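You operate a simulated robot arm through the tools that you are given. There is no shell and no other tool. Be economical: measure what you need, move in short steps, check, and stop when the job is done.

Carry out the task below with a simulated robot arm. There is one attempt and no reset: what you move stays moved.

Task
Rain's coming: box off, unplug, wind the reel in, cover over the box.
Fine: the grey socket box, the yellow reel, the bright green cover; the blue plug stands in the stand's cone row. Set down upright: blue plug, bright green cover.
Where things are to end (x, y in the base frame): blue plug within 50 mm of [30, 540].

The check looks at the end state, three seconds after you hand in, the way a careful person would. Anything else that was tipped, shoved, dropped, spilled or broken makes it a failure. Lids that push on must go on centred and level and be pressed home; caps that screw on are set level and turned clockwise until they are tight.

Robot
A 6-joint arm with a two-finger parallel gripper, fixed in place. Base frame: the origin is at the foot of the arm, x ahead of it, y to its left, z up; the work surface is at about z = 620. Readings come in mm, degrees, newtons and seconds.
With the tool pointing down near the work surface it reaches from about 200 to 840 mm from the base axis. Its first joint turns from -166.0 to 166.0 degrees. Payload 3.91 kg.
The tool frame sits at the grasp point between the pads (the TCP): z along the fingers, y along the line on which they close. The tips reach 30 mm beyond it. Largest opening 110 mm; finger width 20, thickness 10; the body of the gripper, 48 by 112 mm, starts 55 mm behind the TCP.
Orientation is that of the tool frame in the base frame, as [roll, pitch, yaw] about the fixed x, y, z axes, in that order (R = Rz(yaw) Ry(pitch) Rx(roll)). With the fingers straight down and closing along the base's y, the tool's x points along the base's -x, its y along +y and its z along -z.

Tools
- The arm moves only by the tool play_rows. Its argument "plan" is text: rows parted by semicolons, each of 6 numbers parted by spaces: the shift along the tool's x, y, z in units of 20 mm (1.0 is 20 mm), then the turn, a rotation vector about the tool's x, y, z in units of 6 degrees (1.0 is 6 degrees). In form: x y z rx ry rz; .... A call has 1 to 20 rows; each row shifts and turns the commanded pose from where the row before left it, along the tool's axes as they then stand. "claw" is the opening in per cent of the stroke, from 0 (shut) to 100 (fully open), set as the call begins (left out, the last holds). A call with a number of a shift or a turn outside -1 to 1 is refused whole. Each row takes 0.2 s and may step no farther than 50 mm and 8.6 degrees from the row before; otherwise, or with a gripper value out of range, the whole call is refused. Where a pose cannot be reached the arm comes as near as it can. A force on the tool above 80 N (or 10 N above the force at the start of the call, whichever is more), or a blocked arm, ends the call early, and 0.2 s more pass. The fingers move at their own pace (about 108 mm/s each) and stop on an object; they squeeze with about 37 N. The grip force told is the motor's: it shows also when the fingers shut on nothing. Time passes only in rows, and 0.2 s behind the last, so rows that do not move let the fingers close. It gives the time, the measured TCP pose, the force on the tool (base axes), the opening and the grip force at its end, in the units of the frame above (readings bear some noise), with the torque about the TCP (base axes, N m) and any sound that the robot's microphone picked up.
- Cameras (640 x 400 px; columns grow to the right, rows downward): "scene" is fixed at [399.2, -499.6, 1402.5]; the picture's right is [1.00, -0.06, 0.00], its down [-0.03, -0.50, -0.87] and it looks along [0.06, 0.86, -0.50] (base axes); focal length 318 px, centre (320, 200). "wrist" rides on the gripper at [77, 7, -114] in the tool frame; the picture's right is [-0.09, 1.00, 0.00], its down [-0.80, -0.07, -0.59] and it looks along [-0.59, -0.05, 0.80] (tool axes); focal length 270 px, centre (320, 200). There is no depth. A picture from a camera that has moved, and an enlarged one, comes with that camera's place and axes in the base frame and with its lens.
- snapshot(camera): a new picture of that camera. No time passes.
- raise_lower(by): slides the trunk up (or, below 0, down) by that many mm; the arm rides with it, the base frame stays. It gives what a move gives, with no picture.
- close_up(camera, box): a new picture of the part [left, top, right, bottom] of that camera's present view, enlarged. No time passes.
- job_done(): hands the job in; it is judged then, once.

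Work in short steps. Places have to be worked out from the pictures, the camera data and where the tool is seen: move nearer, look again, correct. Check each grasp and each placing, and mend what went wrong. You have 120 turns and 68 pictures in all, those below and enlarged ones among them. Open the gripper and draw the arm clear of the work before you hand the job in, unless the task says otherwise; then end with one line.

The tools are called after ">>>" as a command line: name --argument value ..., lists and objects as JSON in quotes. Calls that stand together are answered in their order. play_rows: Moves the arm, as the interface text tells. Its arguments: {"type":"object","properties":{"plan":{"type":"string"},"claw":{"type":"number"}},"required":["plan"]} The other tools are called the same way: raise_lower (by) slides the trunk up or down; snapshot (camera) takes a picture; close_up (camera, box) takes an enlarged picture of a part of a camera's view; job_done () hands the job in.

At the start:

```text
clock: 0.0
ee_pos: [288.3, 399.7, 1005.2]
tcp_rot: [180.0, 0.0, 180.0]
wrist_force: [-1.2, 0.5, -0.1]
ft_torque: [-0.02, 0.01, -0.03]
grip_width: 110.0
gripper_force: 0.1
trunk travel left (down, up): [-325.0, 215.0]
```

scene: 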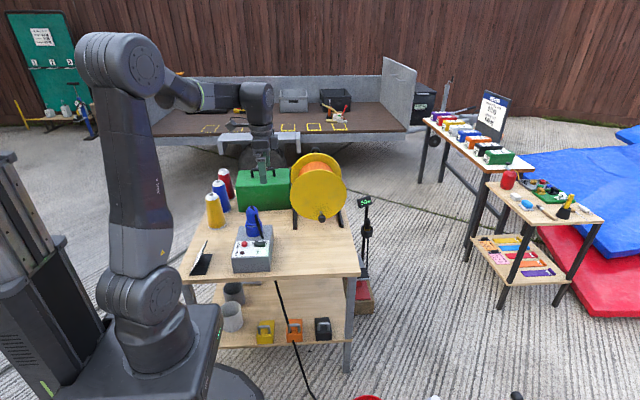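
wrist: 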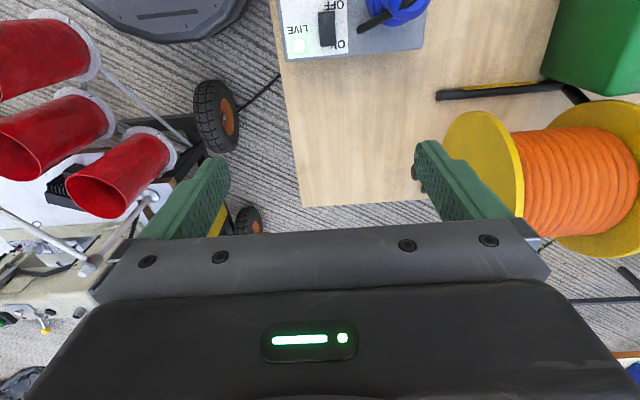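

The pictures show a bench with the socket box, plug, reel and green cover. I'll enlarge these for detail first.

>>> close_up --camera "scene" --box '[170, 140, 370, 290]'

>>> close_up --camera "wrist" --box '[240, 0, 640, 250]'

```text
2.67 times, centred on (270, 215) of scene
camera zoom: at [399.2, -499.6, 1402.5], right [1.0, -0.06, 0.0], down [-0.03, -0.5, -0.87], along [0.06, 0.86, -0.5], focal length 847 px, centre (453, 160)
```

zoom: 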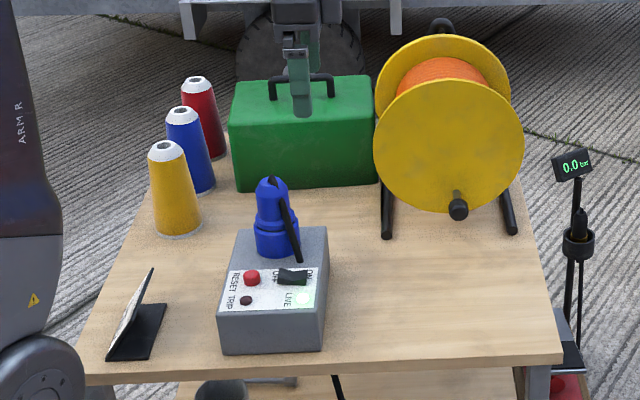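

```text
1.60 times, centred on (440, 125) of wrist
camera zoom: at [211.7, 406.4, 1120.4], right [0.09, 1.0, 0.0], down [0.8, -0.07, 0.59], along [0.59, -0.05, -0.8], focal length 432 px, centre (128, 320)
```

zoom: 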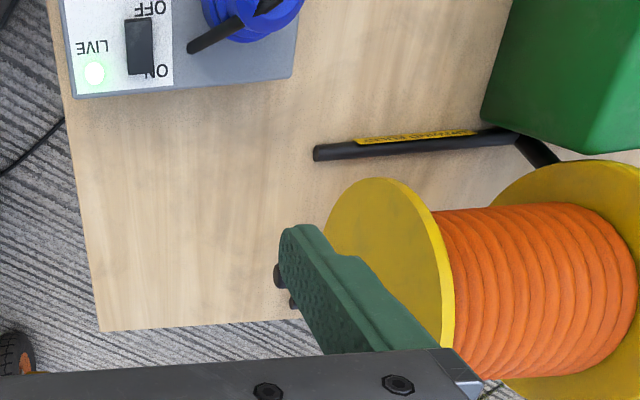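

The box lies near x 150–285, y 355–540, and the plug's top is perhaps at z≈820. I move back and down to look at the box with the wrist camera.

>>> play_rows --plan "1 0 0.6 0 0 0;1 0 0.6 0 0 0;1 0 0.6 0 0 0;1 0 0.6 0 0 0;1 0 0.6 0 0 0;1 0 0.6 0 0 0;1 0 0.6 0 0 0"

>>> snapshot --camera "wrist"

```text
clock: 1.6
ee_pos: [149.5, 398.3, 920.6]
tcp_rot: [179.9, 0.0, -180.0]
wrist_force: [-0.9, 0.0, -0.3]
ft_torque: [0.02, 0.0, -0.01]
grip_width: 110.3
gripper_force: 0.1
trunk travel left (down, up): [-325.0, 215.0]
```

```text
63 pictures are left
camera wrist: at [71.7, 405.7, 1036.6], right [0.09, 1.0, 0.0], down [0.8, -0.07, 0.59], along [0.59, -0.05, -0.8], focal length 270 px, centre (320, 200)
```

wrist: 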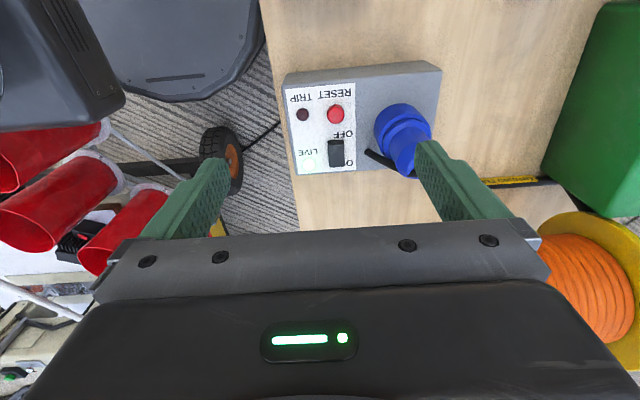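

>>> close_up --camera "wrist" --box '[270, 50, 450, 190]'

>>> close_up --camera "scene" --box '[225, 195, 285, 280]'

```text
2.86 times, centred on (360, 120) of wrist
camera zoom: at [71.7, 405.7, 1036.6], right [0.09, 1.0, 0.0], down [0.8, -0.07, 0.59], along [0.59, -0.05, -0.8], focal length 772 px, centre (206, 429)
```

zoom: 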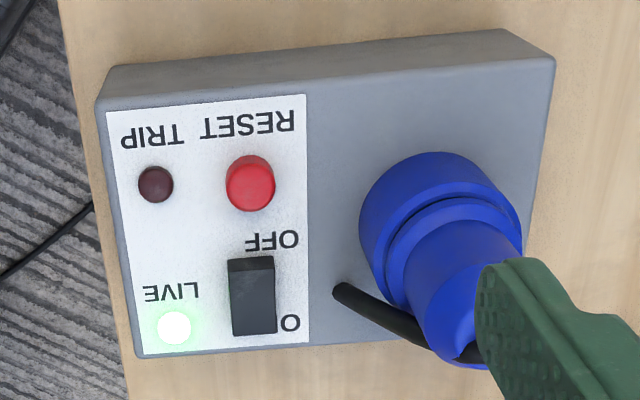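

```text
4.71 times, centred on (255, 238) of scene
camera zoom: at [399.2, -499.6, 1402.5], right [1.0, -0.06, 0.0], down [-0.03, -0.5, -0.87], along [0.06, 0.86, -0.5], focal length 1494 px, centre (626, 24)
```

zoom: 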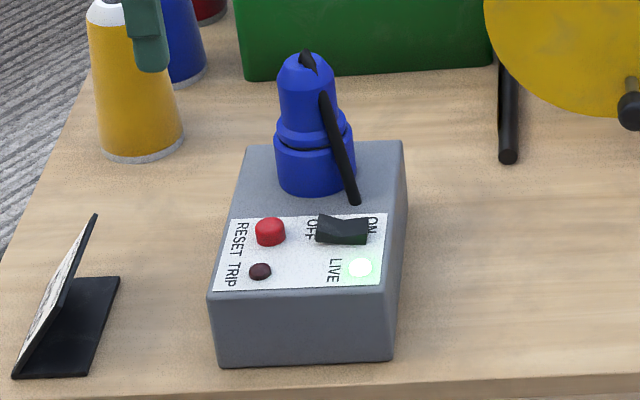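

Box top is at z≈690 (x 150–280, y 350–545); the rocker's OFF end is at about (228, 414), the plug axis near (212, 493) with top z≈800. I turn the tool by −90° so the gripper body stays clear of the plug, and shut the fingers for pressing.

>>> play_rows --plan "0 0 0 0 0 -1;0 0 0 0 0 -1;0 0 0 0 0 -1;0 0 0 0 0 -1;0 0 0 0 0 -1;0 0 0 0 0 -1;0 0 0 0 0 -1;0 0 0 0 0 -1;0 0 0 0 0 -1;0 0 0 0 0 -1;0 0 0 0 0 -1;0 0 0 0 0 -1;0 0 0 0 0 -1;0 0 0 0 0 -1;0 0 0 0 0 -1;0 0 0 0 0 0" --claw 0

```text
clock: 5.0
ee_pos: [148.9, 400.1, 921.0]
tcp_rot: [-180.0, -0.1, -90.1]
wrist_force: [0.2, 0.2, 0.1]
ft_torque: [-0.01, 0.01, 0.0]
grip_width: 0.0
gripper_force: 36.6
trunk travel left (down, up): [-325.0, 215.0]
```

Rotation good. Now over the OFF end, tips down to z≈760, and look.

>>> play_rows --plan "-0.18 -1 0 0 0 0;-0.18 -1 0 0 0 0;-0.18 -1 0 0 0 0;-0.16 -0.95 0 0 0 0;0 0 1 0 0 0;0 0 1 0 0 0;0 0 1 0 0 0;0 0 1 0 0 0;0 0 1 0 0 0;0 0 1 0 0 0;0 0 0.5 0 0 0"

>>> snapshot --camera "wrist"

>>> close_up --camera "scene" --box '[210, 180, 300, 280]'

```text
clock: 7.4
ee_pos: [228.8, 413.5, 791.1]
tcp_rot: [180.0, 0.0, -90.0]
wrist_force: [0.4, 0.1, 0.4]
ft_torque: [0.03, -0.01, 0.01]
grip_width: 0.0
gripper_force: 37.0
trunk travel left (down, up): [-325.0, 215.0]
```

```text
60 pictures are left
camera wrist: at [220.9, 336.7, 906.5], right [-1.0, 0.09, 0.0], down [0.07, 0.8, 0.59], along [0.05, 0.59, -0.8], focal length 270 px, centre (320, 200)
```

wrist: 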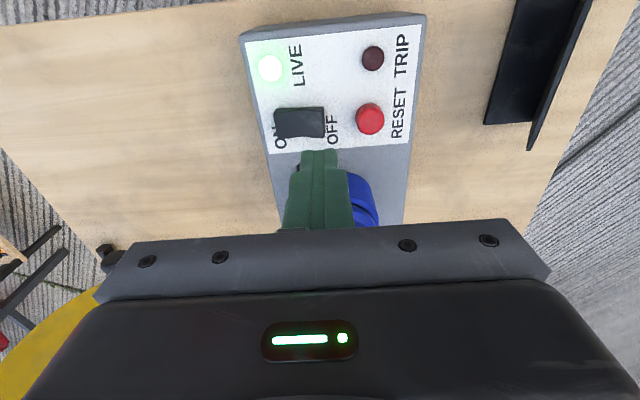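

```text
4.00 times, centred on (255, 230) of scene
camera zoom: at [399.2, -499.6, 1402.5], right [1.0, -0.06, 0.0], down [-0.03, -0.5, -0.87], along [0.06, 0.86, -0.5], focal length 1270 px, centre (580, 80)
```

zoom: 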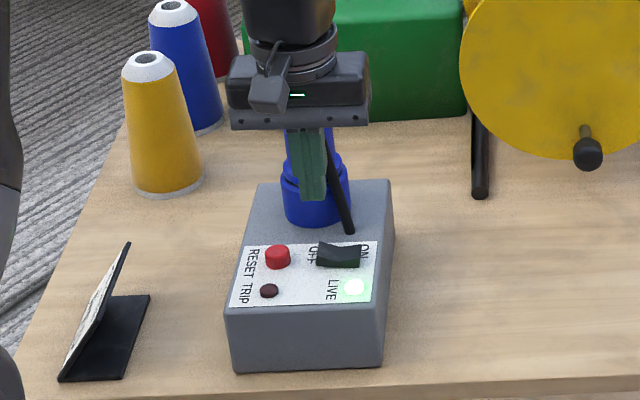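

The fingers line up with the OFF half of the rocker (x 225–261, y≈413). I lower in small steps until contact.

>>> play_rows --plan "0 -0.05 0.8 0 0 0;0 0 0.8 0 0 0;0 0 0.6 0 0 0;0 0 0.15 0 0 0;0 0 0.15 0 0 0;0 0 0.15 0 0 0;0 0 0.15 0 0 0;0 0 0.15 0 0 0;0 0 0 0 0 0"

>>> close_up --camera "wrist" --box '[220, 0, 440, 200]'

```text
clock: 9.4
ee_pos: [227.1, 413.4, 734.6]
tcp_rot: [-179.8, 0.2, -90.0]
wrist_force: [-12.1, -0.7, 28.2]
ft_torque: [-0.11, 0.1, 0.04]
grip_width: 0.0
gripper_force: 36.4
trunk travel left (down, up): [-325.0, 215.0]
```

```text
2.00 times, centred on (330, 100) of wrist
camera zoom: at [220.2, 336.3, 849.1], right [-1.0, 0.09, 0.0], down [0.07, 0.8, 0.6], along [0.05, 0.6, -0.8], focal length 541 px, centre (300, 400)
```

zoom: 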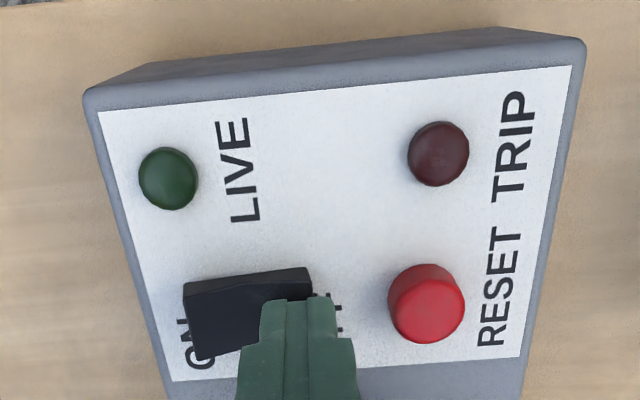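

LIVE went dark: the box is off. I retract, move above the plug and turn so the fingers close across the cord's direction.

>>> play_rows --plan "0 0 -1 0 0 0;0 0 -1 0 0 0;0 0 -1 0 0 0;0 0 -1 0 0 0;0 0 -1 0 0 0;0 0 -1 0 0 0;0 0 -1 0 0 0;0 0 -1 0 0 0;-1 0.2 0 0 0 -1;-1 0.2 0 0 0 0;-1 0.2 0 0 0 0;-1 0.2 0 0 0 0;0 0 0 0 0 -1;0 0 0 0 0 -1;0 0 0 0 0 -1;0 0 0 0 0 -1;0 0 0 0 0 -1;0 0 0 0 0 -1;0 0 0 0 0 -0.5" --claw 0

>>> snapshot --camera "wrist"

>>> close_up --camera "scene" --box '[210, 180, 300, 280]'

```text
clock: 13.4
ee_pos: [205.6, 492.4, 892.6]
tcp_rot: [180.0, 0.0, -44.9]
wrist_force: [0.6, -0.4, -0.4]
ft_torque: [0.02, 0.02, -0.01]
grip_width: 0.0
gripper_force: 36.6
trunk travel left (down, up): [-325.0, 215.0]
```

```text
57 pictures are left
camera wrist: at [256.0, 432.9, 1007.2], right [-0.77, -0.64, 0.0], down [-0.52, 0.62, 0.59], along [-0.38, 0.46, -0.8], focal length 270 px, centre (320, 200)
```

wrist: 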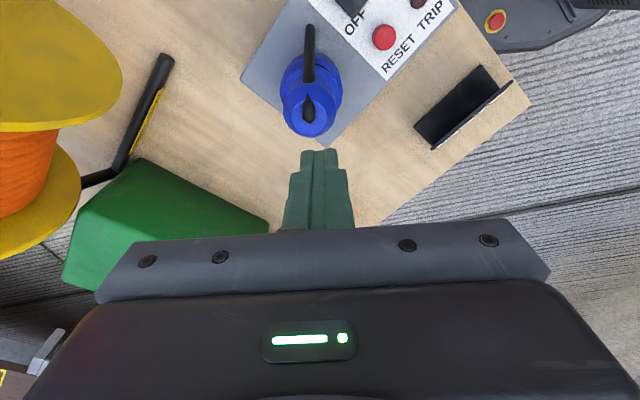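

```text
4.00 times, centred on (255, 230) of scene
camera zoom: at [399.2, -499.6, 1402.5], right [1.0, -0.06, 0.0], down [-0.03, -0.5, -0.87], along [0.06, 0.86, -0.5], focal length 1270 px, centre (580, 80)
```

zoom: 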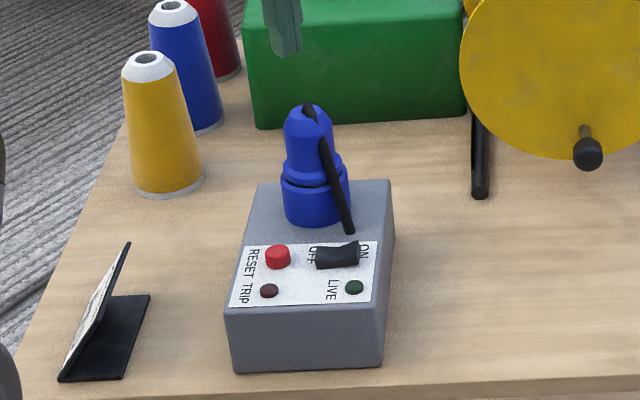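

Plug axis ≈ (219, 491), upper body ~47 mm wide between z≈745 and 800. I open, centre on it, and descend to TCP z≈778, then look.

>>> play_rows --plan "0.52 -0.42 0 0 0 0;0 0 0.5 0 0 0;0 0 0.5 0 0 0;0 0 0.8 0 0 0;0 0 0.8 0 0 0;0 0 0.8 0 0 0;0 0 0.8 0 0 0;0 0 0.8 0 0 0;0 0 0.73 0 0 0;0 0 0 0 0 0" --claw 85

>>> snapshot --camera "wrist"

>>> close_up --camera "scene" --box '[210, 170, 300, 270]'

```text
clock: 15.6
ee_pos: [220.2, 490.0, 777.5]
tcp_rot: [180.0, 0.1, -45.2]
wrist_force: [0.0, 0.3, -0.8]
ft_torque: [0.01, -0.02, 0.04]
grip_width: 93.5
gripper_force: 0.0
trunk travel left (down, up): [-325.0, 215.0]
```

```text
55 pictures are left
camera wrist: at [269.3, 431.1, 892.0], right [-0.77, -0.64, 0.0], down [-0.52, 0.62, 0.59], along [-0.38, 0.46, -0.8], focal length 270 px, centre (320, 200)
```

wrist: 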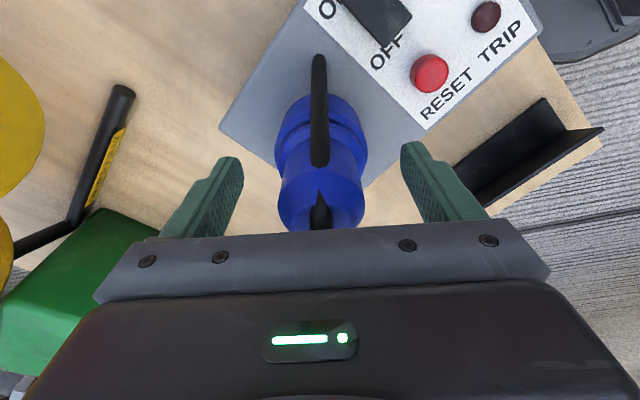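

```text
4.00 times, centred on (255, 220) of scene
camera zoom: at [399.2, -499.6, 1402.5], right [1.0, -0.06, 0.0], down [-0.03, -0.5, -0.87], along [0.06, 0.86, -0.5], focal length 1270 px, centre (580, 120)
```

zoom: 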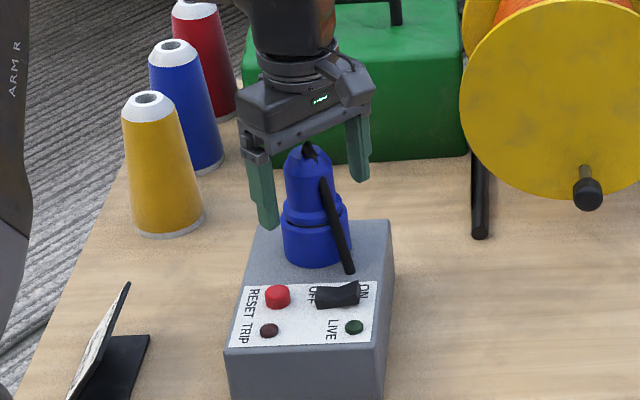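

The fingers straddle the upper body well with the cord out of the way. Close and then check the grip.

>>> play_rows --plan "0 0 0 0 0 0;0 0 0 0 0 0;0 0 0 0 0 0" --claw 0

```text
clock: 16.4
ee_pos: [220.6, 490.7, 777.5]
tcp_rot: [-179.9, 0.0, -45.0]
wrist_force: [0.6, 0.6, 7.0]
ft_torque: [0.07, 0.02, -0.02]
grip_width: 42.9
gripper_force: 36.9
trunk travel left (down, up): [-325.0, 215.0]
```

Gripped at 43 mm. Pull straight up slowly.

>>> play_rows --plan "0 0 -0.2 0 0 0;0 0 -0.2 0 0 0;0 0 -0.2 0 0 0;0 0 -0.2 0 0 0;0 0 -0.3 0 0 0;0 0 -0.4 0 0 0;0 0 -0.5 0 0 0;0 0 0 0 0 0"

>>> close_up --camera "scene" --box '[210, 170, 300, 270]'

```text
clock: 18.2
ee_pos: [220.1, 490.4, 817.5]
tcp_rot: [-180.0, 0.0, -45.0]
wrist_force: [0.2, -0.1, -1.5]
ft_torque: [-0.02, 0.01, -0.01]
grip_width: 42.8
gripper_force: 37.2
trunk travel left (down, up): [-325.0, 215.0]
```

```text
4.00 times, centred on (255, 220) of scene
camera zoom: at [399.2, -499.6, 1402.5], right [1.0, -0.06, 0.0], down [-0.03, -0.5, -0.87], along [0.06, 0.86, -0.5], focal length 1270 px, centre (580, 120)
```

zoom: 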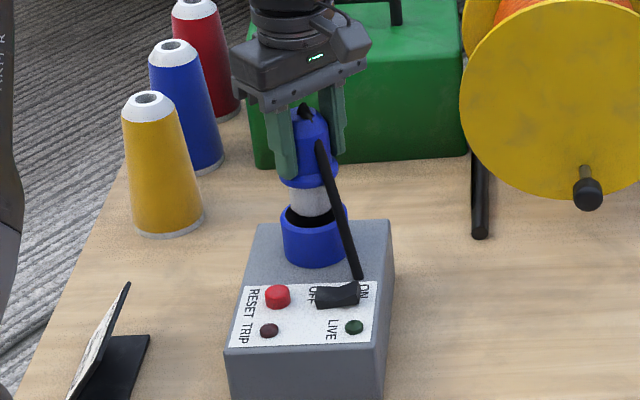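

It's coming out: a white stem shows. Raise further.

>>> play_rows --plan "0 0 -0.6 0 0 0;0 0 -0.6 0 0 0;0 0 -0.6 0 0 0;0 0 -0.6 0 0 0;0 0 -0.6 0 0 0;0 0 0 0 0 0"

>>> close_up --camera "scene" --box '[210, 150, 320, 260]'

>>> snapshot --camera "wrist"

```text
clock: 19.6
ee_pos: [220.4, 490.8, 878.2]
tcp_rot: [-179.9, 0.0, -45.0]
wrist_force: [-0.2, -0.2, -1.2]
ft_torque: [0.0, 0.0, 0.01]
grip_width: 42.8
gripper_force: 37.1
trunk travel left (down, up): [-325.0, 215.0]
```

```text
3.64 times, centred on (265, 205) of scene
camera zoom: at [399.2, -499.6, 1402.5], right [1.0, -0.06, 0.0], down [-0.03, -0.5, -0.87], along [0.06, 0.86, -0.5], focal length 1154 px, centre (520, 182)
```

zoom: 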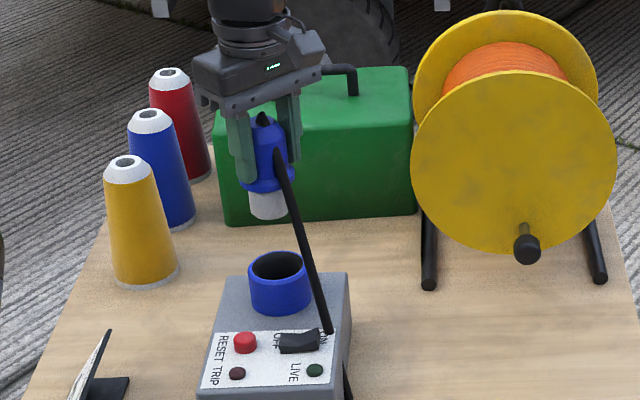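

```text
51 pictures are left
camera wrist: at [269.8, 431.2, 992.6], right [-0.77, -0.64, 0.0], down [-0.52, 0.62, 0.59], along [-0.38, 0.46, -0.8], focal length 270 px, centre (320, 200)
```

wrist: 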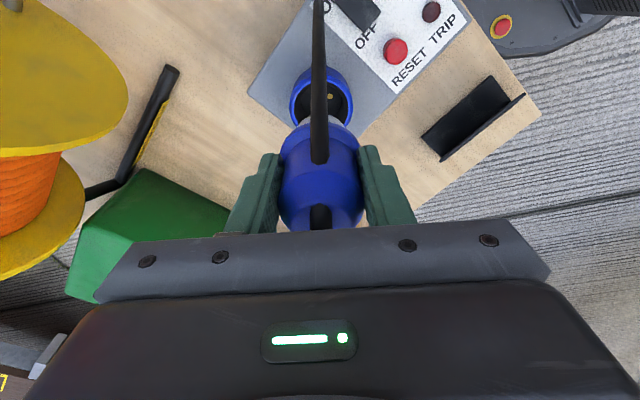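

The plug is out; its bottom is ~76 mm under the TCP. Now carry it to (30, 540) at this height and lower to a bit above the table.

>>> play_rows --plan "-0.94 0.554 0 0 0 0;-0.94 0.554 0 0 0 0;-0.94 0.554 0 0 0 0;-0.94 0.554 0 0 0 0;-0.94 0.554 0 0 0 0;-0.94 0.554 0 0 0 0;-0.94 0.554 0 0 0 0;-0.94 0.554 0 0 0 0;-0.94 0.554 0 0 0 0;0 0 1 0 0 0;0 0 1 0 0 0;0 0 1 0 0 0;0 0 1 0 0 0;0 0 1 0 0 0;0 0 1 0 0 0;0 0 1 0 0 0;0 0 0 0 0 0"

>>> close_up --camera "scene" --box '[160, 150, 290, 290]'

```text
clock: 23.2
ee_pos: [30.2, 539.2, 737.5]
tcp_rot: [180.0, 0.1, -45.1]
wrist_force: [-0.4, -0.1, -1.2]
ft_torque: [-0.07, 0.01, 0.01]
grip_width: 42.9
gripper_force: 37.1
trunk travel left (down, up): [-325.0, 215.0]
```

```text
2.86 times, centred on (225, 220) of scene
camera zoom: at [399.2, -499.6, 1402.5], right [1.0, -0.06, 0.0], down [-0.03, -0.5, -0.87], along [0.06, 0.86, -0.5], focal length 907 px, centre (591, 143)
```

zoom: 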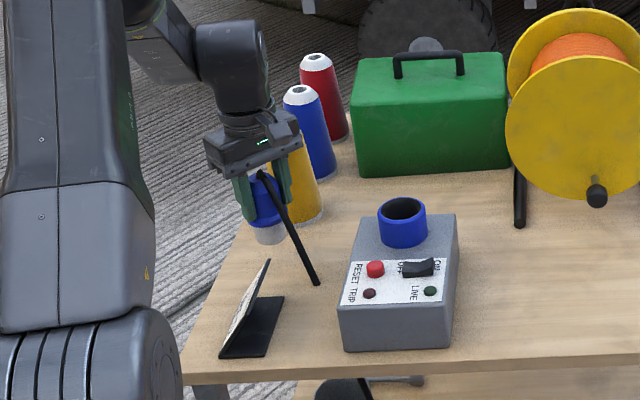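

Over the spot. Lower gently until the stem touches.

>>> play_rows --plan "0 0 0.6 0 0 0;0 0 0.5 0 0 0;0 0 0.2 0 0 0;0 0 0.15 0 0 0;0 0 0.15 0 0 0;0 0 0.15 0 0 0;0 0 0.1 0 0 0;0 0 0 0 0 0"

```text
clock: 25.0
ee_pos: [30.0, 541.3, 701.9]
tcp_rot: [-179.9, 0.0, -45.0]
wrist_force: [0.3, 0.7, -2.3]
ft_torque: [0.0, 0.05, 0.06]
grip_width: 42.6
gripper_force: 37.0
trunk travel left (down, up): [-325.0, 215.0]
```

>>> play_rows --plan "0 0 0.1 0 0 0;0 0 0.1 0 0 0;0 0 0.1 0 0 0;0 0 0.1 0 0 0;0 0 0 0 0 0"

>>> close_up --camera "scene" --box '[180, 180, 260, 260]'

```text
clock: 26.2
ee_pos: [28.8, 538.8, 697.5]
tcp_rot: [-179.6, 0.4, -45.0]
wrist_force: [4.0, -1.8, 54.1]
ft_torque: [-0.16, -0.03, -0.01]
grip_width: 42.7
gripper_force: 37.0
trunk travel left (down, up): [-325.0, 215.0]
```

```text
5.00 times, centred on (220, 220) of scene
camera zoom: at [399.2, -499.6, 1402.5], right [1.0, -0.06, 0.0], down [-0.03, -0.5, -0.87], along [0.06, 0.86, -0.5], focal length 1587 px, centre (820, 100)
```

zoom: 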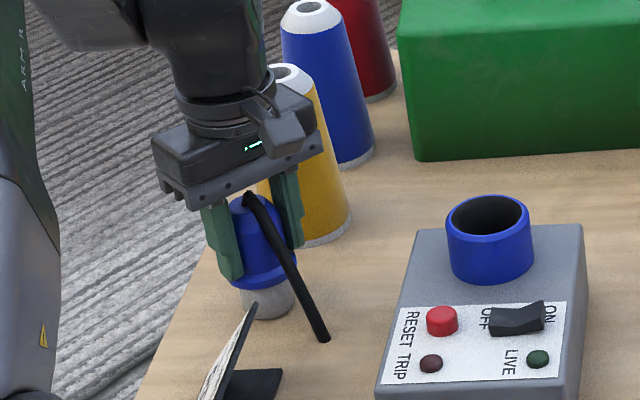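

Seated (54 N). Ease off 2 mm, open modestly, and rise.

>>> play_rows --plan "0 0 -0.12 0 0 0;0 0 0 0 0 0"

>>> play_rows --plan "0 0 0 0 0 0;0 0 0 0 0 0;0 0 -0.5 0 0 0;0 0 -1 0 0 0;0 0 -1 0 0 0;0 0 -1 0 0 0;0 0 -1 0 0 0;0 0 -1 0 0 0;0 0 -1 0 0 0;0 0 -1 0 0 0;0 0 -1 0 0 0" --claw 65

>>> snapshot --camera "scene"

>>> snapshot --camera "wrist"

```text
clock: 26.8
ee_pos: [28.6, 538.8, 697.4]
tcp_rot: [-179.8, 0.2, -45.0]
wrist_force: [4.7, 7.5, 38.9]
ft_torque: [0.63, -0.04, -0.05]
grip_width: 42.6
gripper_force: 36.8
trunk travel left (down, up): [-325.0, 215.0]
```

```text
clock: 29.2
ee_pos: [30.5, 538.6, 865.3]
tcp_rot: [180.0, 0.1, -45.0]
wrist_force: [-0.9, 0.4, 0.1]
ft_torque: [0.02, 0.0, 0.01]
grip_width: 71.7
gripper_force: 0.1
trunk travel left (down, up): [-325.0, 215.0]
```

```text
48 pictures are left
```

scene: 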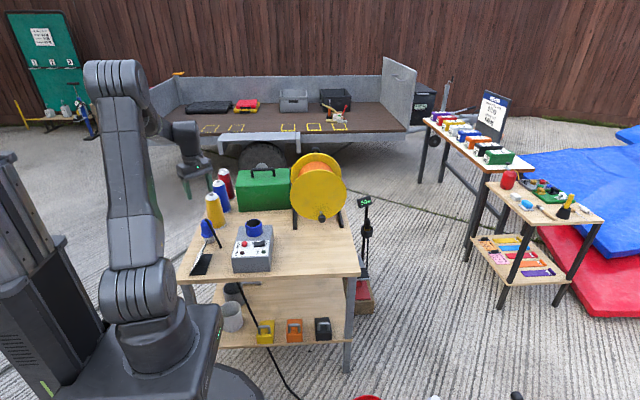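

```text
47 pictures are left
camera wrist: at [79.4, 480.5, 979.6], right [-0.77, -0.64, 0.0], down [-0.52, 0.62, 0.59], along [-0.38, 0.46, -0.8], focal length 270 px, centre (320, 200)
```

wrist: 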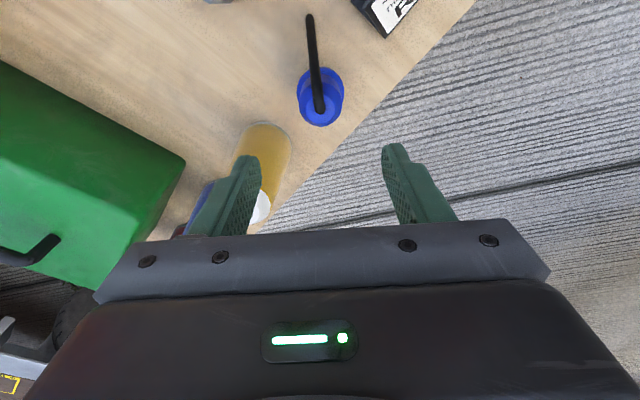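

The plug stands upright near (30, 540). Next the reel: I turn back to yaw −90 and move over in front of it.

>>> play_rows --plan "0 0 0 0 0 1;0 0 0 0 0 1;0 0 0 0 0 1;0 0 0 0 0 1;0 0 0 0 0 1;0 0 0 0 0 1;0 0 0 0 0 1;0 0 0 0 0 0.5;0.3 -1 0 0 0 0;0.3 -1 0 0 0 0;0.3 -1 0 0 0 0;0.3 -1 0 0 0 0;0.3 -1 0 0 0 0;0.3 -1 0 0 0 0;0.3 -1 0 0 0 0;0.3 -1 0 0 0 0;0.3 -1 0 0 0 0;0.3 -1 0 0 0 0;0.3 -1 0 0 0 0" --claw 65

>>> play_rows --plan "0 -1 0 0 0 0;0 -1 0 0 0 0;0 -1 0 0 0 0;0 -1 0 0 0 0;0 -1 0 0 0 0;0 -1 0 0 0 0;0 -1 0 0 0 0;0 -1 0 0 0 0;0 -1 0 0 0 0;0 -1 0 0 0 0;0 -1 0 0 0 0;0 0 0 0 -1 0;0 0 0 0 -1 0;0 0 0 0 -1 0;0 0 0 0 -1 0;0 0 0 0 -1 0;0 0 0 0 -1 0;0 0 0 0 -1 0;0 0 0 0 -0.5 0;0 0 0 0 0 0"

>>> snapshot --camera "wrist"

>>> snapshot --camera "scene"

```text
clock: 33.2
ee_pos: [251.0, 472.2, 865.1]
tcp_rot: [-179.9, 0.0, -90.0]
wrist_force: [0.1, 1.1, 0.2]
ft_torque: [0.0, -0.04, 0.03]
grip_width: 71.3
gripper_force: 0.0
trunk travel left (down, up): [-325.0, 215.0]
```

```text
clock: 37.4
ee_pos: [469.6, 473.5, 864.9]
tcp_rot: [179.9, 45.1, -90.0]
wrist_force: [-0.3, -0.2, -0.2]
ft_torque: [0.02, -0.02, -0.01]
grip_width: 71.7
gripper_force: 0.0
trunk travel left (down, up): [-325.0, 215.0]
```

```text
46 pictures are left
camera wrist: at [462.7, 337.9, 892.2], right [-1.0, 0.06, 0.06], down [0.07, 0.15, 0.99], along [0.05, 0.99, -0.15], focal length 270 px, centre (320, 200)
```

wrist: 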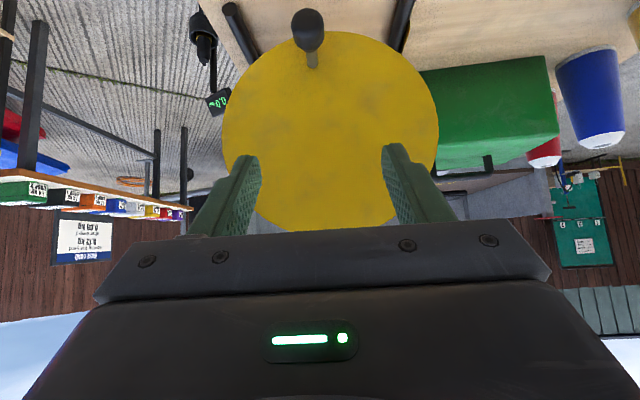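

```text
45 pictures are left
```

scene: 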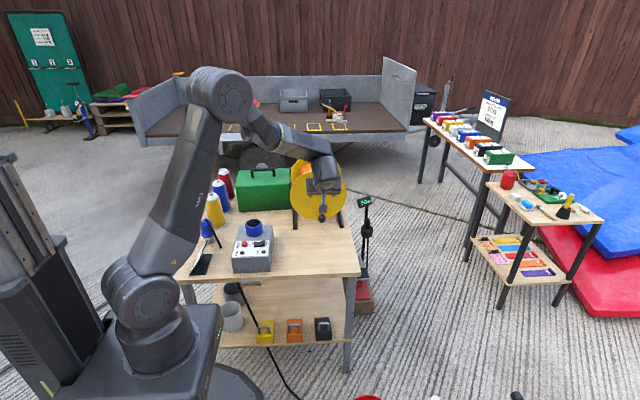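

Upside-down view of the reel: knob near (478, 555–585, ~695), flange at y≈630. I descend 100 mm for a second, level view to triangulate.

>>> play_rows --plan "0.707 -0.05 0.707 0 0 0;0.707 -0.05 0.707 0 0 0;0.707 -0.05 0.707 0 0 0;0.707 -0.05 0.707 0 0 0;0.707 -0.05 0.707 0 0 0;0 0 0 0 0 0"

>>> snapshot --camera "wrist"

>>> close_up --camera "scene" --box '[270, 140, 370, 240]'

```text
clock: 38.8
ee_pos: [474.5, 473.9, 765.0]
tcp_rot: [-179.9, 45.0, -90.1]
wrist_force: [1.0, 0.8, -0.2]
ft_torque: [0.01, -0.03, 0.0]
grip_width: 71.7
gripper_force: 0.0
trunk travel left (down, up): [-325.0, 215.0]
```

```text
44 pictures are left
camera wrist: at [467.2, 338.1, 792.1], right [-1.0, 0.06, 0.06], down [0.07, 0.15, 0.99], along [0.05, 0.99, -0.15], focal length 270 px, centre (320, 200)
```

wrist: 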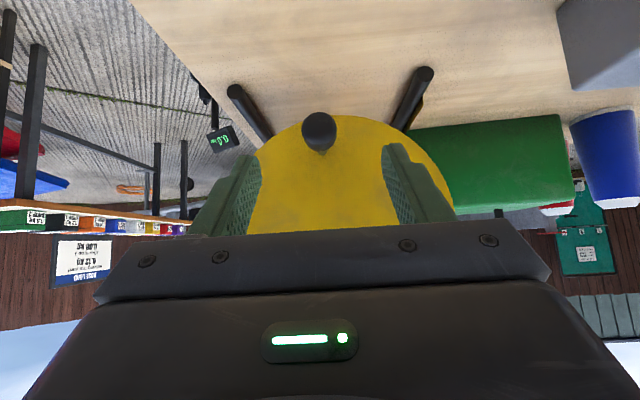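

```text
4.00 times, centred on (320, 190) of scene
camera zoom: at [399.2, -499.6, 1402.5], right [1.0, -0.06, 0.0], down [-0.03, -0.5, -0.87], along [0.06, 0.86, -0.5], focal length 1270 px, centre (320, 240)
```

zoom: 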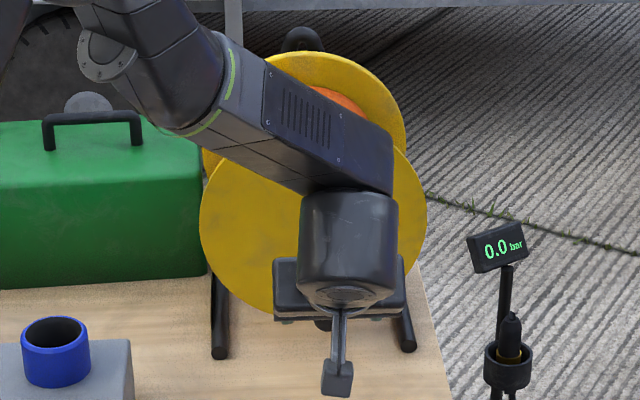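

Knob tip ≈ (476, 560, 699), axis ≈ (470, 615, 775), crank radius ≈80 mm. The stand's foot bears a yellow label I want to read for the winding direction, so I raise, un-tilt and turn to view it.

>>> play_rows --plan "-0.707 0 -0.707 0 1 0;-0.707 0 -0.707 0 0 0;-0.8 0 -0.6 0 1 0;-0.8 0 -0.6 0 0 0;-0.75 0 -0.65 0 0 0;-0.75 0 -0.65 0 0 0;0 0 0 0 1 0;0 0 0 0 1 0;0 0 0 0 1 0;0 0 0 0 1 0;0 0 0 0 1 0;0 0 0 0 0.5 0"

>>> play_rows --plan "0 1 0 0 0 1;0 1 0 0 0 1;0 1 0 0 0 1;0 1 0 0 0 1;0 1 0 0 0 1;0 0 0 0 0 1;0 0 0 0 0 1;0 0 0 0 0 1;0 0 0 0 0 1;0 0 0 0 0 1;0 0 0 0 0 1;0 0 0 0 0 1;0 0 0 0 0 1;0 0 0 0 0 1;0 0 0 0 0 1;0 0 0 0 0 0"

>>> snapshot --camera "wrist"

```text
clock: 41.4
ee_pos: [473.9, 496.8, 881.2]
tcp_rot: [180.0, -0.1, -90.1]
wrist_force: [0.7, -0.7, -0.3]
ft_torque: [-0.01, 0.01, -0.01]
grip_width: 71.7
gripper_force: 0.1
trunk travel left (down, up): [-325.0, 215.0]
```

```text
clock: 44.8
ee_pos: [377.5, 518.5, 881.3]
tcp_rot: [180.0, 0.1, 179.9]
wrist_force: [0.0, -0.9, 0.3]
ft_torque: [-0.01, -0.01, 0.0]
grip_width: 71.4
gripper_force: 0.1
trunk travel left (down, up): [-325.0, 215.0]
```

```text
42 pictures are left
camera wrist: at [300.8, 526.0, 996.6], right [0.09, 1.0, 0.0], down [0.8, -0.07, 0.59], along [0.59, -0.05, -0.8], focal length 270 px, centre (320, 200)
```

wrist: 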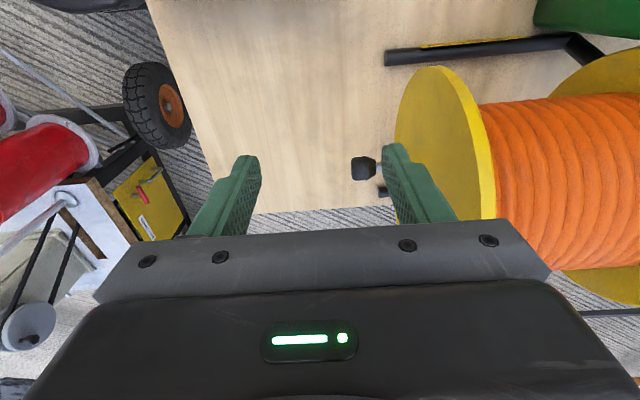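

I need the camera further back to see the label's near side; move 120 mm toward −x and zoom.

>>> play_rows --plan "1 0.7 0 0 0 0;1 0.7 0 0 0 0;1 0.7 0 0 0 0;1 0.7 0 0 0 0;1 0.7 0 0 0 0;1 0.7 0 0 0 0;0 0 0 0 0 0"

>>> close_up --camera "wrist" --box '[290, 70, 490, 180]'

```text
clock: 46.4
ee_pos: [258.6, 603.9, 881.9]
tcp_rot: [-180.0, 0.0, 179.9]
wrist_force: [-0.1, 1.0, 0.3]
ft_torque: [-0.01, 0.04, 0.02]
grip_width: 71.7
gripper_force: 0.1
trunk travel left (down, up): [-325.0, 215.0]
```

```text
3.20 times, centred on (390, 125) of wrist
camera zoom: at [180.6, 610.5, 996.6], right [0.09, 1.0, 0.0], down [0.8, -0.07, 0.59], along [0.59, -0.05, -0.8], focal length 865 px, centre (96, 440)
```

zoom: 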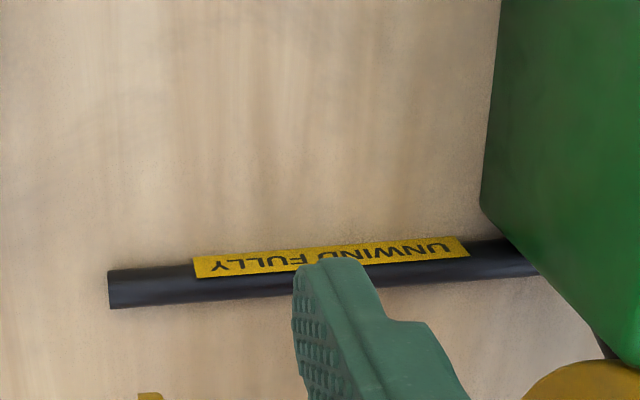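

The label just says "UNWIND FULLY" (the usual warning). I take the full view to see cover and reel here.

>>> snapshot --camera "wrist"

>>> close_up --camera "scene" --box '[220, 130, 370, 240]'

```text
40 pictures are left
camera wrist: at [180.6, 610.5, 996.6], right [0.09, 1.0, 0.0], down [0.8, -0.07, 0.59], along [0.59, -0.05, -0.8], focal length 270 px, centre (320, 200)
```

wrist: 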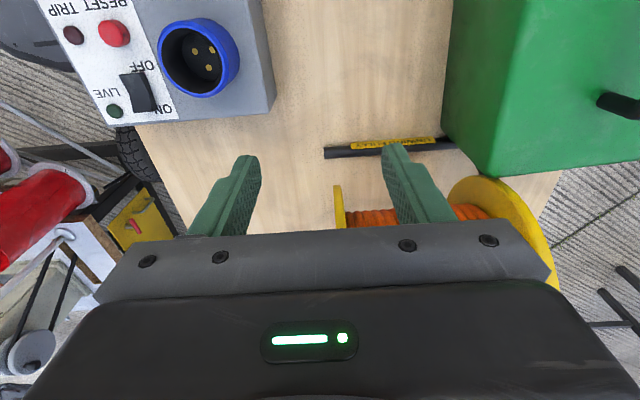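

```text
3.64 times, centred on (295, 185) of scene
camera zoom: at [399.2, -499.6, 1402.5], right [1.0, -0.06, 0.0], down [-0.03, -0.5, -0.87], along [0.06, 0.86, -0.5], focal length 1154 px, centre (411, 254)
```

zoom: 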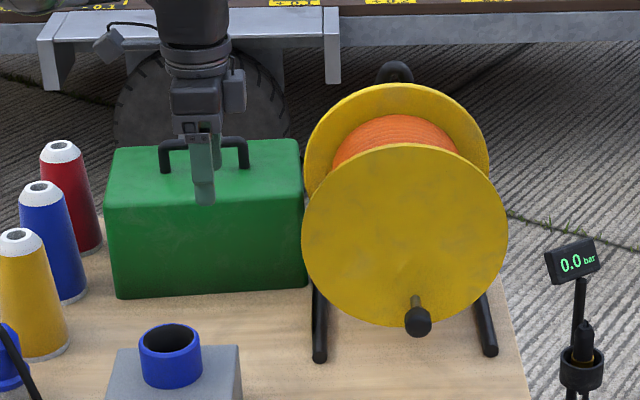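

No direction mark, so I'll crank clockwise as seen facing the handle and watch the drum. First go back in front of the reel with the tilted posture.

>>> play_rows --plan "-1 -0.8 0 0 0 0;-1 -0.8 0 0 0 0;-1 -0.8 0 0 0 0;-1 -0.8 0 0 0 0;-1 -0.8 0 0 0 0;-1 -0.8 0 0 0 0;-1 -0.8 0 0 0 0;-1 -0.8 0 0 0 0;-1 -0.4 0 0 0 0;-1 0 0 0 0 0;-0.97 0 0 0 0 0"

>>> play_rows --plan "0 0 0 0 0 -1;0 0 0 0 0 -1;0 0 0 0 0 -1;0 0 0 0 0 -1;0 0 0 0 0 -1;0 0 0 0 0 -1;0 0 0 0 0 -1;0 0 0 0 0 -1;0 0 0 0 0 -1;0 0 0 0 0 -1;0 0 0 0 0 -1;0 0 0 0 0 -1;0 0 0 0 0 -1;0 0 0 0 0 -1;0 0 0 0 0 -1"

>>> play_rows --plan "0 0 0 0 -1 0;0 0 0 0 -1 0;0 0 0 0 -1 0;0 0 0 0 -1 0;0 0 0 0 -1 0;0 0 0 0 -1 0;0 0 0 0 -1 0;0 0 0 0 -0.5 0;0.707 0 0.707 0 0 0;0.707 0 0.707 0 0 0;0.707 0 0.707 0 0 0;0.707 0 0.707 0 0 0;0.707 0 0.707 0 0 0;0.707 0 0.707 0 0 0;0 0 0 0 0 0"

```text
clock: 48.8
ee_pos: [477.9, 465.7, 880.9]
tcp_rot: [-179.9, 0.0, -179.9]
wrist_force: [0.5, -0.1, -0.6]
ft_torque: [0.01, -0.03, 0.04]
grip_width: 71.8
gripper_force: 0.0
trunk travel left (down, up): [-325.0, 215.0]
```

```text
clock: 52.0
ee_pos: [477.0, 465.9, 882.2]
tcp_rot: [179.9, 0.0, -89.9]
wrist_force: [-0.2, 0.7, -0.3]
ft_torque: [0.0, -0.04, 0.0]
grip_width: 71.3
gripper_force: 0.1
trunk travel left (down, up): [-325.0, 215.0]
```

```text
clock: 55.2
ee_pos: [478.3, 466.2, 762.1]
tcp_rot: [-179.9, 45.1, -89.9]
wrist_force: [0.8, 0.2, 0.0]
ft_torque: [-0.01, -0.01, 0.03]
grip_width: 71.8
gripper_force: 0.1
trunk travel left (down, up): [-325.0, 215.0]
```

Advance to just short of the knob at its height and check alignment.

>>> play_rows --plan "0 0 0.8 0 0 0;0 0 0.8 0 0 0;0 0 0.8 0 0 0;0 0 0.8 0 0 0;0 0 0.8 0 0 0;0 0 0.4 0 0 0;0 0 0 0 0 0"

>>> snapshot --camera "wrist"

```text
clock: 56.8
ee_pos: [477.9, 528.6, 700.4]
tcp_rot: [-180.0, 45.0, -90.1]
wrist_force: [0.0, 0.0, -0.5]
ft_torque: [-0.03, 0.01, -0.03]
grip_width: 71.6
gripper_force: 0.1
trunk travel left (down, up): [-325.0, 215.0]
```

```text
38 pictures are left
camera wrist: at [470.8, 394.0, 727.3], right [-1.0, 0.06, 0.06], down [0.07, 0.15, 0.99], along [0.05, 0.99, -0.15], focal length 270 px, centre (320, 200)
```

wrist: 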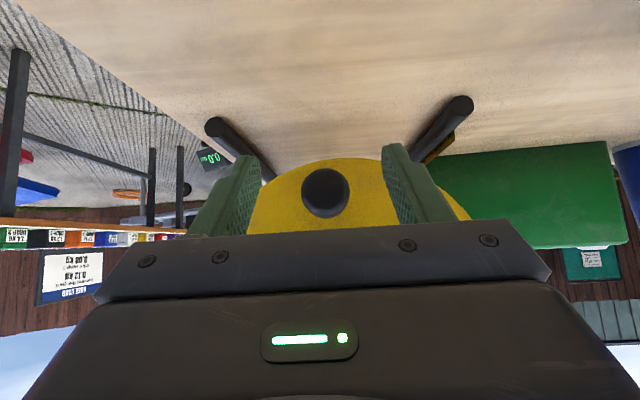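

Knob centre is at (475, 552+, 698.5), nicely between the fingers. Move in 38 mm along +y and close.

>>> play_rows --plan "-0.4 0.1 0.5 0 0 0;-0.45 0.05 0.45 0 0 0;-0.45 0 0.45 0 0 0;0 0 0 0 0 0"

>>> play_rows --plan "0 0 0 0 0 0;0 0 0 0 0 0;0 0 0 0 0 0" --claw 0

>>> snapshot --camera "wrist"

```text
clock: 57.8
ee_pos: [475.0, 567.6, 699.9]
tcp_rot: [180.0, 45.0, -90.0]
wrist_force: [0.1, 0.4, 0.7]
ft_torque: [-0.03, -0.03, 0.01]
grip_width: 71.3
gripper_force: 0.0
trunk travel left (down, up): [-325.0, 215.0]
```

```text
clock: 58.6
ee_pos: [474.4, 566.6, 698.5]
tcp_rot: [180.0, 45.0, -90.0]
wrist_force: [1.0, 0.0, -1.3]
ft_torque: [0.05, 0.08, 0.01]
grip_width: 29.3
gripper_force: 45.0
trunk travel left (down, up): [-325.0, 215.0]
```

```text
37 pictures are left
camera wrist: at [467.6, 431.5, 725.5], right [-1.0, 0.06, 0.06], down [0.07, 0.15, 0.99], along [0.05, 0.99, -0.15], focal length 270 px, centre (320, 200)
```

wrist: 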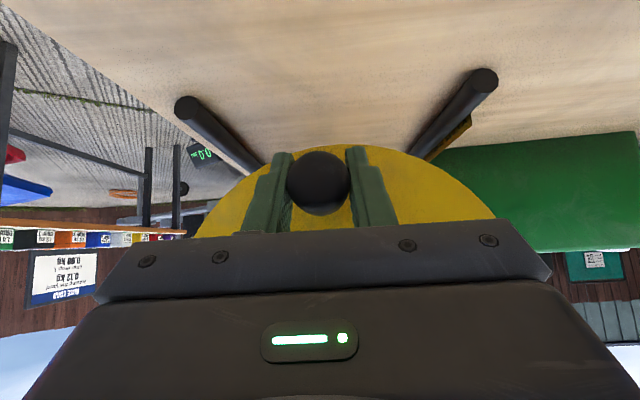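

Knob gripped (29 mm). Try a first 40° clockwise arc (bottom → −x → up) about axis ≈ (465, 775) and read forces.

>>> play_rows --plan "0.02 0.671 0.02 0 0 0;-0.062 0.666 -0.062 0 0 0;-0.143 0.641 -0.143 0 0 0;-0.22 0.596 -0.22 0 0 0;0 0 0 0 0 0"

>>> close_up --camera "scene" --box '[260, 140, 380, 240]'

```text
clock: 59.8
ee_pos: [423.8, 567.2, 709.6]
tcp_rot: [-180.0, 45.0, -90.0]
wrist_force: [9.4, -8.8, -3.3]
ft_torque: [-0.24, 0.61, -0.12]
grip_width: 29.4
gripper_force: 44.9
trunk travel left (down, up): [-325.0, 215.0]
```

```text
4.00 times, centred on (320, 190) of scene
camera zoom: at [399.2, -499.6, 1402.5], right [1.0, -0.06, 0.0], down [-0.03, -0.5, -0.87], along [0.06, 0.86, -0.5], focal length 1270 px, centre (320, 240)
```

zoom: 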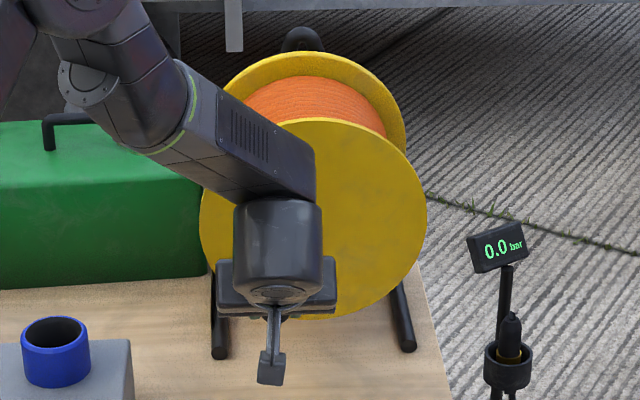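

It turns freely with ~10 N drag and little radial error. Continue the arc by 96°.

>>> play_rows --plan "-0.355 0.631 -0.355 0 0 0;-0.440 0.513 -0.440 0 0 0;-0.505 0.372 -0.505 0 0 0;-0.549 0.215 -0.549 0 0 0;-0.569 0.049 -0.569 0 0 0;-0.564 -0.119 -0.564 0 0 0;-0.534 -0.282 -0.534 0 0 0;-0.481 -0.433 -0.481 0 0 0;0 0 0 0 0 0"

>>> snapshot --camera "wrist"

```text
clock: 61.8
ee_pos: [400.1, 568.7, 827.6]
tcp_rot: [-179.9, 45.1, -89.6]
wrist_force: [-43.7, 5.2, 16.3]
ft_torque: [-0.01, 1.07, 0.03]
grip_width: 29.3
gripper_force: 44.6
trunk travel left (down, up): [-325.0, 215.0]
```

```text
35 pictures are left
camera wrist: at [392.7, 432.9, 853.5], right [-1.0, 0.06, 0.06], down [0.07, 0.14, 0.99], along [0.05, 0.99, -0.15], focal length 270 px, centre (320, 200)
```

wrist: 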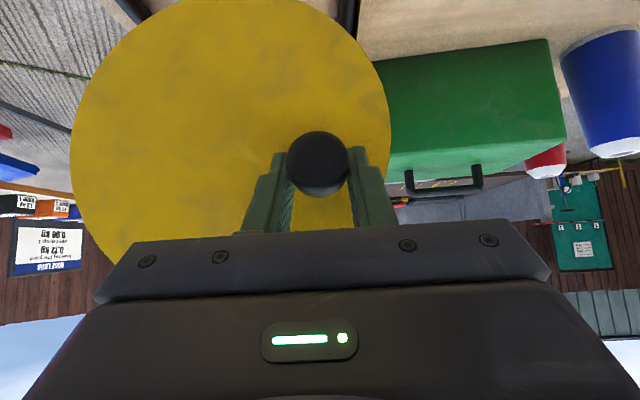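

Radial force shows the true circle: axis ≈ (466, 781), R ≈ 82.5. I continue with the corrected arc to about 233°.

>>> play_rows --plan "-0.633 -0.25 -0.633 0 0 0;-0.368 -0.69 -0.368 0 0 0;-0.258 -0.78 -0.258 0 0 0;-0.138 -0.84 -0.138 0 0 0;-0.011 -0.865 -0.011 0 0 0;0.117 -0.845 0.117 0 0 0;0.237 -0.795 0.237 0 0 0;0.350 -0.705 0.350 0 0 0;0.449 -0.59 0.449 0 0 0;0 0 0 0 0 0"

```text
clock: 63.2
ee_pos: [465.4, 566.5, 861.8]
tcp_rot: [178.3, 44.7, -89.9]
wrist_force: [-47.0, -18.8, 22.2]
ft_torque: [0.35, 1.0, 0.36]
grip_width: 29.4
gripper_force: 44.5
trunk travel left (down, up): [-325.0, 215.0]
stopped in row 6: the force on the tool passed its limit at 91 N (the readings are from after the stop); the commanded pose is now the measured one
```

Blocked at the top after half a turn. Look at what happened.

>>> snapshot --camera "wrist"

>>> close_up --camera "scene" --box '[240, 120, 380, 240]'

```text
34 pictures are left
camera wrist: at [462.1, 431.0, 890.6], right [-1.0, 0.04, 0.08], down [0.09, 0.15, 0.98], along [0.03, 0.99, -0.16], focal length 270 px, centre (320, 200)
```

wrist: 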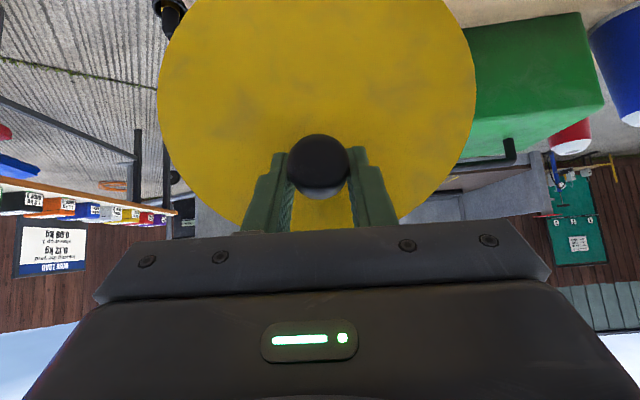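

```text
3.33 times, centred on (310, 180) of scene
camera zoom: at [399.2, -499.6, 1402.5], right [1.0, -0.06, 0.0], down [-0.03, -0.5, -0.87], along [0.06, 0.86, -0.5], focal length 1058 px, centre (353, 267)
```

zoom: 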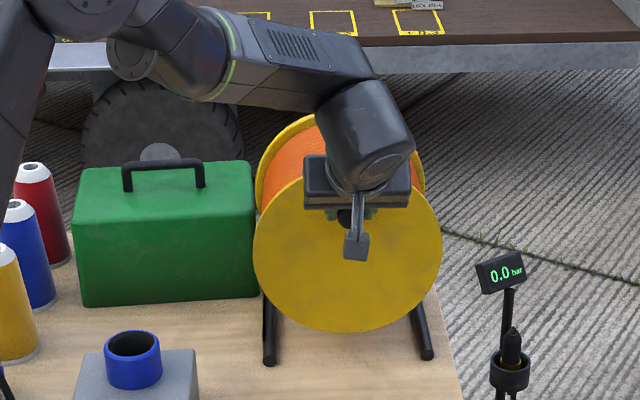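

Knob is at the very top. I test whether it's a hard stop: a few small steps further (+x).

>>> play_rows --plan "0 -0.15 0 0 0 0;0 -0.15 0 0 0 0;0 0 0 0 0 0"

```text
clock: 63.7
ee_pos: [465.8, 568.0, 860.8]
tcp_rot: [177.5, 44.5, -90.0]
wrist_force: [-44.0, -21.5, 25.8]
ft_torque: [0.0, 1.0, 0.34]
grip_width: 29.5
gripper_force: 44.6
trunk travel left (down, up): [-325.0, 215.0]
stopped in row 2: the force on the tool passed its limit at 82 N (the readings are from after the stop); the commanded pose is now the measured one
```

The orange coil has grown towards the flange rim (36→25→14 px gap), so clockwise is winding in, and the hard stop means it is fully wound. Release the knob, back off along −y, and look.

>>> play_rows --plan "0 0 0 0 0 0;0 0 0 0 0 0;0.5 0 -0.5 0 0 0;0.7 0 -0.7 0 0 0;0.7 0 -0.7 0 0 0;0.7 0 -0.7 0 0 0;0.7 0 -0.7 0 0 0;0.7 0 -0.7 0 0 0" --claw 65

>>> snapshot --camera "wrist"

>>> close_up --camera "scene" --box '[240, 120, 380, 240]'

```text
clock: 65.5
ee_pos: [477.0, 454.6, 858.8]
tcp_rot: [177.7, 44.3, -90.2]
wrist_force: [-1.0, 0.0, -0.5]
ft_torque: [0.02, 0.02, 0.0]
grip_width: 71.5
gripper_force: 0.1
trunk travel left (down, up): [-325.0, 215.0]
```

```text
32 pictures are left
camera wrist: at [473.5, 320.1, 886.7], right [-1.0, 0.04, 0.09], down [0.1, 0.16, 0.98], along [0.02, 0.99, -0.16], focal length 270 px, centre (320, 200)
```

wrist: 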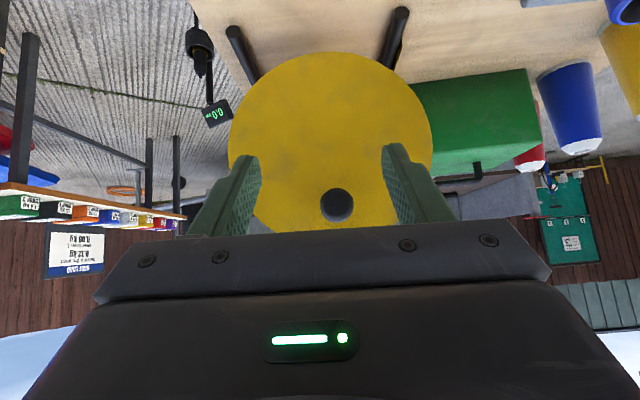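

```text
3.33 times, centred on (310, 180) of scene
camera zoom: at [399.2, -499.6, 1402.5], right [1.0, -0.06, 0.0], down [-0.03, -0.5, -0.87], along [0.06, 0.86, -0.5], focal length 1058 px, centre (353, 267)
```

zoom: 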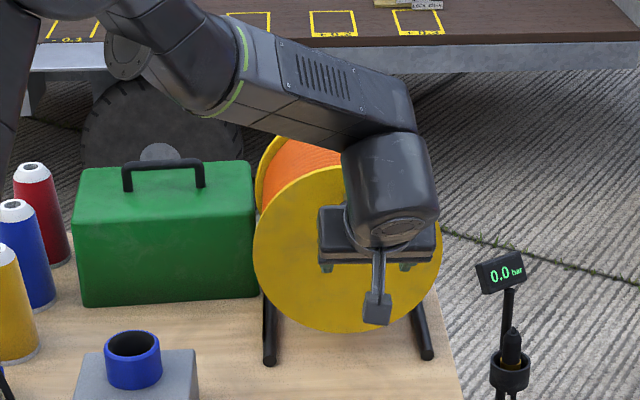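

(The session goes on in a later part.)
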